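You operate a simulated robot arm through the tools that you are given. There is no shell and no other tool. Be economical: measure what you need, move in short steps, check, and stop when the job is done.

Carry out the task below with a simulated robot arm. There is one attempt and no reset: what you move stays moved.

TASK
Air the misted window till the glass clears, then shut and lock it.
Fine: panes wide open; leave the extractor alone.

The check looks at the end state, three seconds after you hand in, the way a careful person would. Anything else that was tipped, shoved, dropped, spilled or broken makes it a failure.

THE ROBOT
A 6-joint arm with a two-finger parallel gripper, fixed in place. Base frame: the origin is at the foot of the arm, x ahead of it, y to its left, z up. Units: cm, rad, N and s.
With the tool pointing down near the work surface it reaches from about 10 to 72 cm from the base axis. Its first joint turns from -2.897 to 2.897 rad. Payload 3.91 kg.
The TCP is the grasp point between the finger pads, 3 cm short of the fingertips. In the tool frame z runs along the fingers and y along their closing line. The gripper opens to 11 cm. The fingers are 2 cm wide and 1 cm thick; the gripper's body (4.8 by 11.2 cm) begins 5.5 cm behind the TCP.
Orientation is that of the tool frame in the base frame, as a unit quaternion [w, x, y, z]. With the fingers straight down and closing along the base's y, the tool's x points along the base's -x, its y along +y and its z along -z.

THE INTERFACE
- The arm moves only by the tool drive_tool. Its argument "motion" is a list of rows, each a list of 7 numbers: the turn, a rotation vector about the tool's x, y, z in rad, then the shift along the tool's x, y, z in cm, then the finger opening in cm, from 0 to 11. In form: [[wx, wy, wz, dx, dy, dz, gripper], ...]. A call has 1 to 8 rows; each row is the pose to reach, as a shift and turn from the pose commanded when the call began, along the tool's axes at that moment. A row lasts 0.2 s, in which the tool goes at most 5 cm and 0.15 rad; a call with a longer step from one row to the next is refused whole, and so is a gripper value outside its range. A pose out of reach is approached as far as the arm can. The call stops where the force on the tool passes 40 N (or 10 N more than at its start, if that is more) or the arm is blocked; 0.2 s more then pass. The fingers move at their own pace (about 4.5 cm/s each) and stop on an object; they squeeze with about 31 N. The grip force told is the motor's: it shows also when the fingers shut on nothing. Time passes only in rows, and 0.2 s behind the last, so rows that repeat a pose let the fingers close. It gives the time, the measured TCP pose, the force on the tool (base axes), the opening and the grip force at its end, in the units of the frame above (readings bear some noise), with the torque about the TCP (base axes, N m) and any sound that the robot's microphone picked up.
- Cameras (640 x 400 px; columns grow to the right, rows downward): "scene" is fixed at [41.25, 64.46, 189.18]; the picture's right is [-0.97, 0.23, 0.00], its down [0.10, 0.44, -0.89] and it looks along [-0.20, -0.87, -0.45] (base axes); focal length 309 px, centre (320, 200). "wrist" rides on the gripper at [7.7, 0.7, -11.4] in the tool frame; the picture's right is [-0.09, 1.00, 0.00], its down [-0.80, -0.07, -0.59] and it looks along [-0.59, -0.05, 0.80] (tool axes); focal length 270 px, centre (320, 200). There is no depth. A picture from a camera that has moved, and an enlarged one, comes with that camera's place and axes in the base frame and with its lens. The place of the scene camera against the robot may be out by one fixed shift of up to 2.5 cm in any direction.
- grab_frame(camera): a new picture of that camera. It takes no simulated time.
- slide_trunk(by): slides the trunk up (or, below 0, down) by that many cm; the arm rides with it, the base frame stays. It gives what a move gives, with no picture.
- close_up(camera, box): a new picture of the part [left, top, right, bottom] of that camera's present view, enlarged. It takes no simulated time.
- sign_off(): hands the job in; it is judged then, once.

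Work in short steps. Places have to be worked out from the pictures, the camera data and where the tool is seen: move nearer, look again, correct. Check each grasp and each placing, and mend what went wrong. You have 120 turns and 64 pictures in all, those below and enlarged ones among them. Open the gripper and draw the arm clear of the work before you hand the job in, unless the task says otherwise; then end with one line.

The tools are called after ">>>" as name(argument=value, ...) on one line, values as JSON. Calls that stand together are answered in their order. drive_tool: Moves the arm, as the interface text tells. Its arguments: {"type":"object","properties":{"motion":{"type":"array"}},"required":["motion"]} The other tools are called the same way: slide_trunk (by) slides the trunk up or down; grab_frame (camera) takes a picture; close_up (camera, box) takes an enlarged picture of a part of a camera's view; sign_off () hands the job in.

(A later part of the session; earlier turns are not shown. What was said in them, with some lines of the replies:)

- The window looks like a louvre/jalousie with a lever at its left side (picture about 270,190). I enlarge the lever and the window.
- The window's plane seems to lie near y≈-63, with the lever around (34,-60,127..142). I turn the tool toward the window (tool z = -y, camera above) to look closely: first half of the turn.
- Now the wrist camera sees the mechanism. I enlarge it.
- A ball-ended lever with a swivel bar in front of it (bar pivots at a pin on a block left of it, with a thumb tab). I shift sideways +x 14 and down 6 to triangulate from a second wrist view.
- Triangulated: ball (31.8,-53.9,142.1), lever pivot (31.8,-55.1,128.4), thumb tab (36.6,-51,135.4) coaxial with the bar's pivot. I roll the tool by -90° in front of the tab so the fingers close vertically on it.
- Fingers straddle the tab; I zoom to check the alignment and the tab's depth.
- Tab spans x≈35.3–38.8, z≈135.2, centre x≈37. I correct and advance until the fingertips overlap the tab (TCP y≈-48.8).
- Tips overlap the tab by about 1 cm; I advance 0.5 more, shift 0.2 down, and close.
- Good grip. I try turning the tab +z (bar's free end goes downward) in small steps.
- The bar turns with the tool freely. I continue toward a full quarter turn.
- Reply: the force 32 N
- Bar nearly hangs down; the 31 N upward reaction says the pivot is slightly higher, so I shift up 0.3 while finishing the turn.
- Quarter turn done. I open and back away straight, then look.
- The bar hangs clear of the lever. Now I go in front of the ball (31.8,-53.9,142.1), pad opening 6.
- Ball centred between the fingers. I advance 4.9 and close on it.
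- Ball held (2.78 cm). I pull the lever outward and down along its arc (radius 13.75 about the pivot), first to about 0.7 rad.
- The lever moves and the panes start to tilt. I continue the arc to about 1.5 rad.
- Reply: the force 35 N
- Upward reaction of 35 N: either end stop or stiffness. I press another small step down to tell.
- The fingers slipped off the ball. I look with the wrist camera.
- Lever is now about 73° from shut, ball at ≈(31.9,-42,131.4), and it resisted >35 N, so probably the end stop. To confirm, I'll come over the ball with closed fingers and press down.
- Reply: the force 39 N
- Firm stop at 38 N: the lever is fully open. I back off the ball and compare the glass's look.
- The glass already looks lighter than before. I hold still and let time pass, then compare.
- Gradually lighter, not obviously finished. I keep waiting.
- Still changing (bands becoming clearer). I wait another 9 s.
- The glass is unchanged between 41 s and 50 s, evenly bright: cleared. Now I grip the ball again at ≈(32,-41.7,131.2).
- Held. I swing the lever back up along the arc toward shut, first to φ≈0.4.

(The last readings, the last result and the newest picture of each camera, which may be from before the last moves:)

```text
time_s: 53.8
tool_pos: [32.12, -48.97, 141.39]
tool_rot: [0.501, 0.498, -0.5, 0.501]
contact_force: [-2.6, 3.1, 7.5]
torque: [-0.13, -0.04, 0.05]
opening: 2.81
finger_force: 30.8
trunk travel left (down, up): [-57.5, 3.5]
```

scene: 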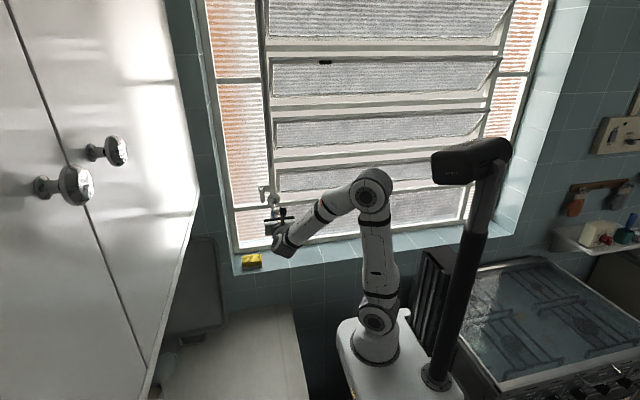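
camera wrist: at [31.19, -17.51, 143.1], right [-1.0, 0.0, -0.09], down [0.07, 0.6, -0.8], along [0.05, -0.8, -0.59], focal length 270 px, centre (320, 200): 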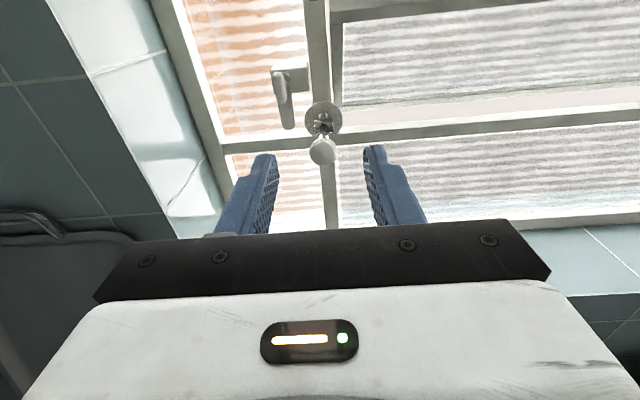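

Moving well. I finish the arc and press it lightly home.

>>> drive_tool(motion=[[0, 0, 0, 0.45, 0, 1.3, 1], [0, 0, 0, 0.81, 0, 2.63, 1], [0, 0, 0, 0.95, 0, 3.4, 1], [0, 0, 0, 1.03, 0, 4.1, 1], [0, 0, 0, 1.03, 0, 4.4, 1], [0, 0, 0, 1.03, 0, 4.4, 1]])

>>> close_up(camera="scene", box=[200, 0, 520, 200])

>>> grab_frame(camera="wrist")

```text
time_s: 55.2
tool_pos: [31.99, -52.91, 142.39]
tool_rot: [0.501, 0.499, -0.5, 0.5]
contact_force: [1.5, 10.1, 19.9]
torque: [1.03, -0.06, 0.14]
opening: 2.76
finger_force: 45.7
trunk travel left (down, up): [-57.5, 3.5]
```

```text
2.00 times, centred on (360, 100) of scene
camera zoom: at [41.25, 64.46, 189.18], right [-0.97, 0.23, 0.0], down [0.1, 0.44, -0.89], along [-0.2, -0.87, -0.45], focal length 618 px, centre (240, 400)
```

zoom: 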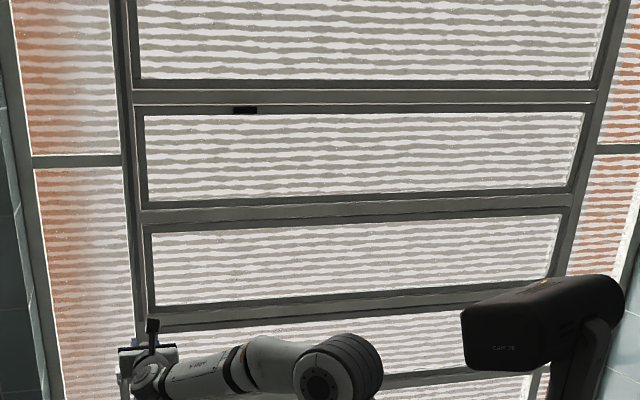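

```text
29 pictures are left
camera wrist: at [31.2, -41.57, 150.1], right [-1.0, 0.0, -0.09], down [0.07, 0.59, -0.8], along [0.05, -0.81, -0.59], focal length 270 px, centre (320, 200)
```

wrist: 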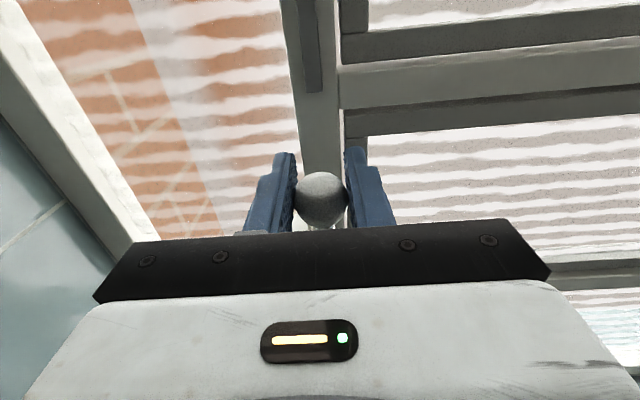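

Lever up and panes flush. I release, back off, and go to view lever and bar.

>>> drive_tool(motion=[[0, 0, 0, 0, 0, 0, 5], [0, 0, 0, 0, 0, 0, 5], [0, 0, 0, 0, 0, -4, 5], [0, 0, 0, 0, 0, -8, 5], [0, 0, 0, 0, 0, -12, 5], [0, 0, 0, -3.5, -2.5, -14, 5], [0, 0, 0, -7.2, -5.0, -15.5, 3.5]])

>>> grab_frame(camera="wrist")

```text
time_s: 56.8
tool_pos: [37.21, -37.94, 134.96]
tool_rot: [-0.5, -0.5, 0.501, -0.499]
contact_force: [1.0, -0.9, -0.2]
torque: [-0.01, 0.0, -0.02]
opening: 3.48
finger_force: 0.0
trunk travel left (down, up): [-57.5, 3.5]
```

```text
28 pictures are left
camera wrist: at [36.36, -26.58, 142.58], right [-1.0, 0.0, -0.09], down [0.07, 0.6, -0.8], along [0.05, -0.8, -0.59], focal length 270 px, centre (320, 200)
```

wrist: 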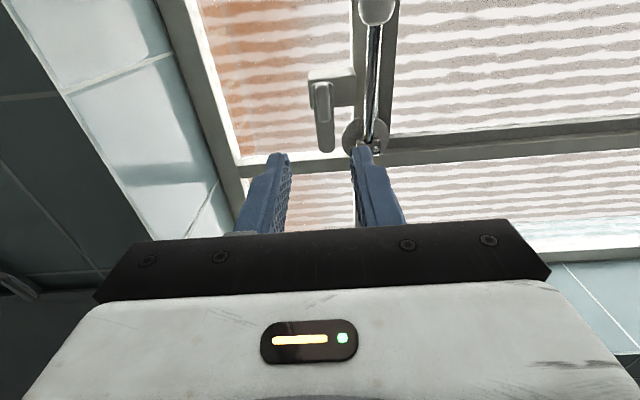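

Lever seems up again; I zoom to compare with the starting view.

>>> close_up(camera="wrist", box=[280, 0, 420, 160])

>>> close_up(camera="scene", box=[240, 160, 340, 220])

```text
2.50 times, centred on (350, 80) of wrist
camera zoom: at [36.36, -26.58, 142.58], right [-1.0, 0.0, -0.09], down [0.07, 0.6, -0.8], along [0.05, -0.8, -0.59], focal length 676 px, centre (245, 500)
```

zoom: 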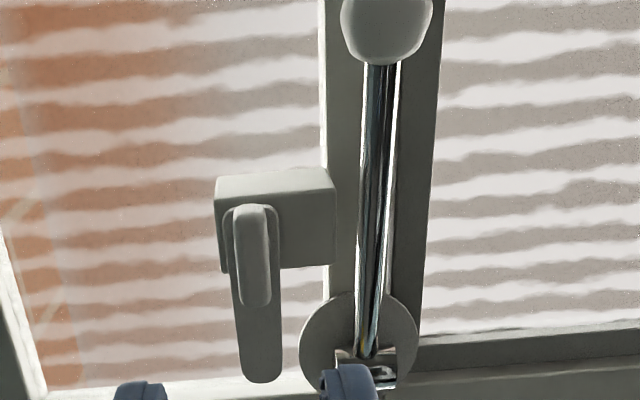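

```text
6.40 times, centred on (290, 190) of scene
camera zoom: at [41.25, 64.46, 189.18], right [-0.97, 0.23, 0.0], down [0.1, 0.44, -0.89], along [-0.2, -0.87, -0.45], focal length 1978 px, centre (512, 264)
```

zoom: 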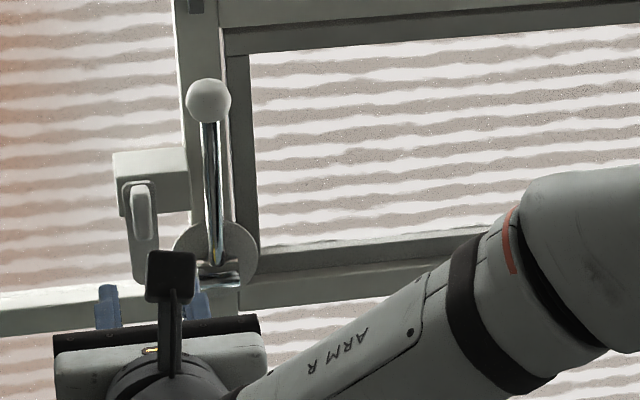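

The ball sits ~10 px lower in the scene zoom than at start, so the lever is still ~1.4 cm out. I'll push the ball home with closed fingertips.

>>> drive_tool(motion=[[0, 0, 0, 3.5, 2.6, 0, 0], [0, 0, 0, 7, 5.3, 0, 0], [0, 0, 0, 7, 5.3, 4, 0], [0, 0, 0, 7, 5.3, 7, 0], [0, 0, 0, 7, 5.3, 9, 0], [0, 0, 0, 7, 5.3, 10.5, 0]])

>>> drive_tool(motion=[[0, 0, 0, 0, 0, 0.5, 0], [0, 0, 0, 0, 0, 1, 0], [0, 0, 0, 0, 0, 1.5, 0], [0, 0, 0, 0, 0, 2, 0], [0, 0, 0, 0, 0, 2.5, 0], [0, 0, 0, 0, 0, 3, 0], [0, 0, 0, 0, 0, 3.5, 0]])

>>> close_up(camera="scene", box=[240, 160, 340, 220])

```text
time_s: 58.2
tool_pos: [31.62, -48.28, 141.95]
tool_rot: [-0.5, -0.499, 0.501, -0.499]
contact_force: [0.2, 0.2, 0.6]
torque: [-0.01, 0.03, 0.02]
opening: 0.0
finger_force: 31.0
trunk travel left (down, up): [-57.5, 3.5]
```

```text
time_s: 59.2
tool_pos: [31.82, -49.48, 141.82]
tool_rot: [0.499, 0.502, -0.499, 0.5]
contact_force: [-3.9, 32.5, -3.4]
torque: [0.04, 0.05, -0.02]
opening: 0.0
finger_force: 30.7
trunk travel left (down, up): [-57.5, 3.5]
stopped in row 5: the force on the tool passed its limit at 45 N (the readings are from after the stop); the commanded pose is now the measured one
```

```text
6.40 times, centred on (290, 190) of scene
camera zoom: at [41.25, 64.46, 189.18], right [-0.97, 0.23, 0.0], down [0.1, 0.44, -0.89], along [-0.2, -0.87, -0.45], focal length 1978 px, centre (512, 264)
```

zoom: 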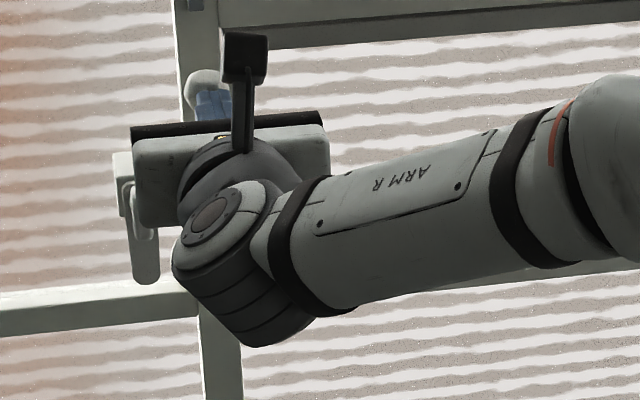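

Firm stop with ball centre at y≈-53.9, as at the start. I back off to in front of the tab and check that it stays.

>>> drive_tool(motion=[[0, 0, 0, 0, 0, -4, 0], [0, 0, 0, 0, 0, -8, 0], [0, 0, 0, 0, 0, -11, 2], [0, 0, 0, -3.3, -2.6, -11, 3.5], [0, 0, 0, -6.6, -5.15, -11, 3.5], [0, 0, 0, -6.6, -5.15, -11, 3.5]])

>>> close_up(camera="scene", box=[240, 160, 340, 220])

>>> close_up(camera="wrist", box=[280, 0, 420, 160])

```text
time_s: 60.6
tool_pos: [36.79, -39.1, 135.12]
tool_rot: [-0.499, -0.501, 0.501, -0.498]
contact_force: [0.7, 0.6, -0.1]
torque: [0.01, 0.01, -0.01]
opening: 3.51
finger_force: 0.0
trunk travel left (down, up): [-57.5, 3.5]
```

```text
6.40 times, centred on (290, 190) of scene
camera zoom: at [41.25, 64.46, 189.18], right [-0.97, 0.23, 0.0], down [0.1, 0.44, -0.89], along [-0.2, -0.87, -0.45], focal length 1978 px, centre (512, 264)
```

zoom: 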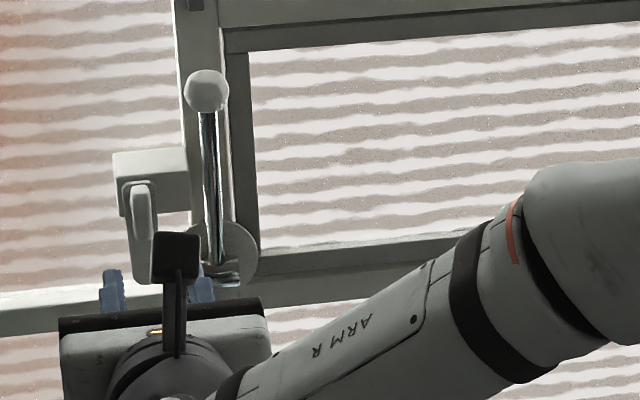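

```text
2.50 times, centred on (350, 80) of wrist
camera zoom: at [35.99, -27.78, 143.01], right [-1.0, 0.0, -0.09], down [0.07, 0.6, -0.8], along [0.05, -0.8, -0.6], focal length 676 px, centre (245, 500)
```

zoom: 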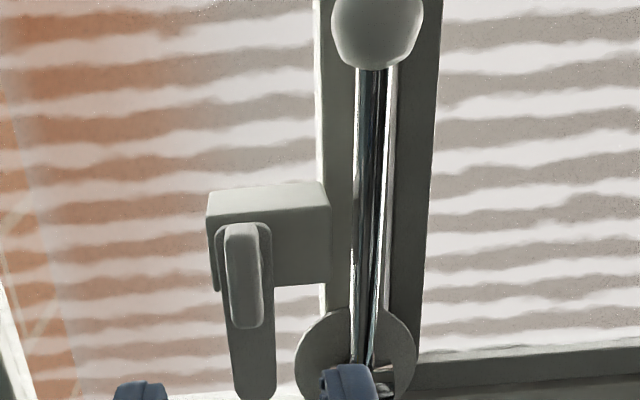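

Lever is exactly at its starting place. I advance onto the tab (now vertical) and grip it.

>>> drive_tool(motion=[[0, 0, 0, 0.15, -0.05, 3, 3.5], [0, 0, 0, 0.15, -0.05, 6, 3.5], [0, 0, 0, 0.15, -0.05, 9, 3.5], [0, 0, 0, 0.15, -0.05, 9.8, 3.5], [0, 0, 0, 0.15, -0.05, 9.8, 1], [0, 0, 0, 0.15, -0.05, 9.8, 0], [0, 0, 0, 0.15, -0.05, 9.8, 0]])

>>> grab_frame(camera="wrist")

```text
time_s: 62.2
tool_pos: [36.67, -48.99, 135.22]
tool_rot: [0.498, 0.502, -0.501, 0.498]
contact_force: [-6.0, -0.7, -1.8]
torque: [-0.02, 0.05, -0.19]
opening: 1.19
finger_force: 44.7
trunk travel left (down, up): [-57.5, 3.5]
```

```text
22 pictures are left
camera wrist: at [36.02, -37.65, 142.96], right [-1.0, 0.0, -0.09], down [0.07, 0.6, -0.8], along [0.05, -0.8, -0.6], focal length 270 px, centre (320, 200)
```

wrist: 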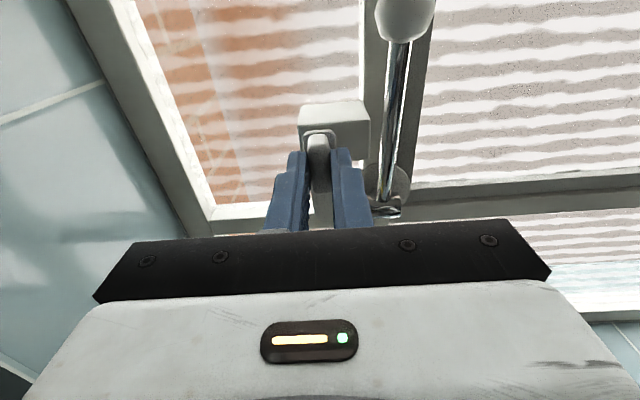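

Gripped. I turn -z to bring the bar back up across the lever, in two stages.

>>> drive_tool(motion=[[0, 0, -0.13, 0, 0, 0, 0], [0, 0, -0.26, 0, 0, 0, 0], [0, 0, -0.39, 0, 0, 0, 0], [0, 0, -0.52, 0, 0, 0, 0], [0, 0, -0.65, 0, 0, 0, 0], [0, 0, -0.78, 0, 0, 0, 0]])

```text
time_s: 63.6
tool_pos: [37.09, -49.12, 135.03]
tool_rot: [0.651, 0.656, -0.272, 0.27]
contact_force: [-4.5, 0.3, -5.4]
torque: [0.94, -0.02, -1.17]
opening: 1.2
finger_force: 45.0
trunk travel left (down, up): [-57.5, 3.5]
```

Low forces; I finish the remaining 0.8 rad.

>>> drive_tool(motion=[[0, 0, -0.13, 0, 0, 0, 0], [0, 0, -0.26, 0, 0, 0, 0], [0, 0, -0.39, 0, 0, 0, 0], [0, 0, -0.52, 0, 0, 0, 0], [0, 0, -0.65, 0, 0, 0, 0], [0, 0, -0.79, 0, 0, 0, 0], [0, 0, -0.8, 0, 0, 0, 0]])

>>> close_up(camera="wrist", box=[200, 60, 440, 225])

```text
time_s: 65.2
tool_pos: [36.93, -49.0, 135.08]
tool_rot: [0.704, 0.71, 0.004, -0.004]
contact_force: [-5.3, 4.1, -18.1]
torque: [-0.04, -0.64, -0.93]
opening: 1.2
finger_force: 45.0
trunk travel left (down, up): [-57.5, 3.5]
```

```text
2.42 times, centred on (320, 142) of wrist
camera zoom: at [44.53, -37.61, 135.75], right [-0.08, -0.01, 1.0], down [-0.8, 0.6, -0.06], along [-0.59, -0.8, -0.05], focal length 655 px, centre (320, 339)
```

zoom: 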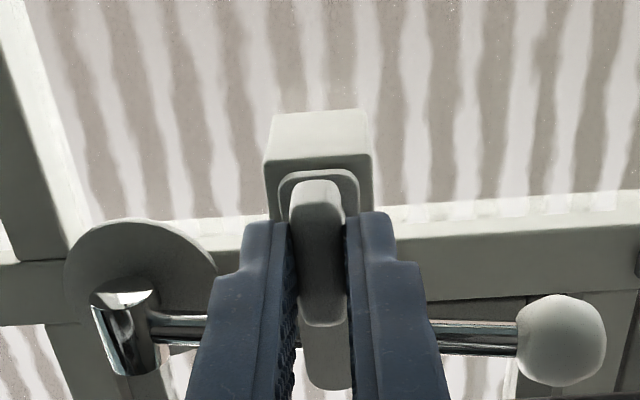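

The bar lies across the rod again. I release, back off straight, and inspect.

>>> drive_tool(motion=[[0, 0, 0, 0, 0, 0, 3], [0, 0, 0, 0, 0, 0, 3.5], [0, 0, 0, 0, 0, 0, 3.5], [0, 0, 0, 0, 0, -3, 3.5], [0, 0, 0, 0, 0, -7, 4], [0, 0, 0, 0, 0, -11, 5], [0, 0, 0, 0, 0, -15, 5]])

>>> close_up(camera="wrist", box=[230, 60, 410, 172])

>>> close_up(camera="scene", box=[240, 160, 340, 220])

```text
time_s: 66.8
tool_pos: [36.9, -33.98, 134.93]
tool_rot: [0.705, 0.709, 0.004, -0.004]
contact_force: [0.0, 0.7, 0.6]
torque: [0.03, 0.02, -0.03]
opening: 5.01
finger_force: 0.0
trunk travel left (down, up): [-57.5, 3.5]
```

```text
3.56 times, centred on (320, 116) of wrist
camera zoom: at [44.42, -22.6, 135.76], right [-0.08, -0.01, 1.0], down [-0.8, 0.6, -0.06], along [-0.59, -0.8, -0.05], focal length 961 px, centre (320, 499)
```

zoom: 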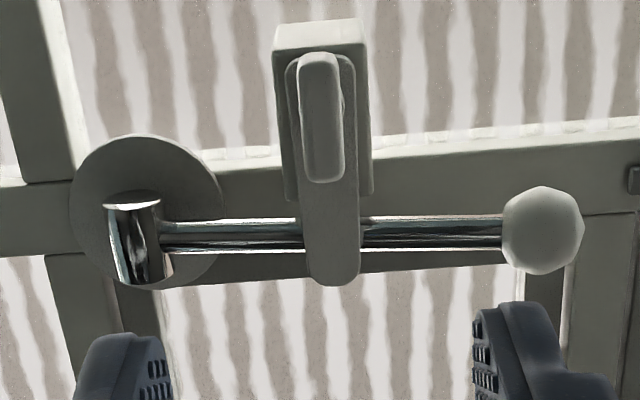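

```text
6.40 times, centred on (290, 190) of scene
camera zoom: at [41.25, 64.46, 189.18], right [-0.97, 0.23, 0.0], down [0.1, 0.44, -0.89], along [-0.2, -0.87, -0.45], focal length 1978 px, centre (512, 264)
```

zoom: 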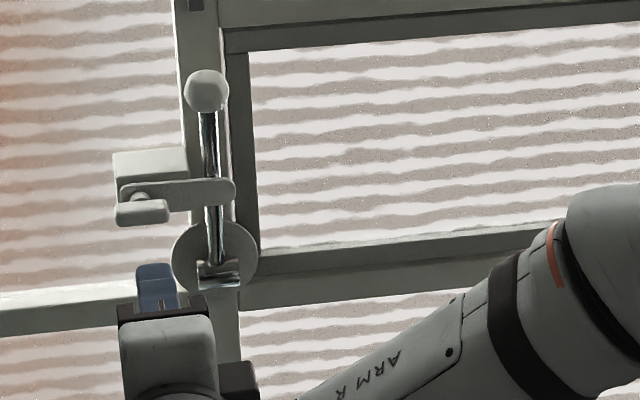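

Lever shut, bar locked as at start, and the glass stays clear. I draw the arm back and take a last overall look.

>>> drive_tool(motion=[[0, 0, 0, 0, 0, -3, 8], [0, 0, 0, 0, 0, -6, 11], [0, 0, 0, 0, 0, -8, 11], [0, 0, 0, 0, 0, -8, 11]])

>>> grab_frame(camera="scene")

```text
time_s: 67.8
tool_pos: [37.13, -25.94, 135.21]
tool_rot: [0.705, 0.709, 0.003, -0.004]
contact_force: [0.9, 0.2, -0.9]
torque: [-0.04, 0.01, -0.01]
opening: 11.0
finger_force: 0.0
trunk travel left (down, up): [-57.5, 3.5]
```

```text
18 pictures are left
```

scene: 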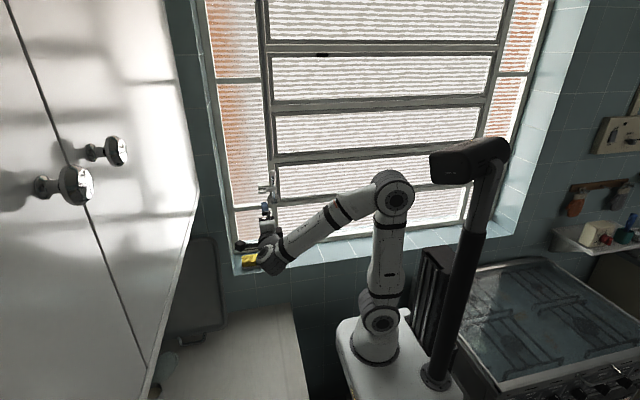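

Everything is in place: panes shut, bar across the lever, glass clear, nothing else disturbed. I hand in.

>>> sign_off()

```text
The job is handed in.
```

The glass cleared after about 20 s of airing with the panes fully open. The window is now shut with the lock bar back across the lever, and I left the extractor alone.
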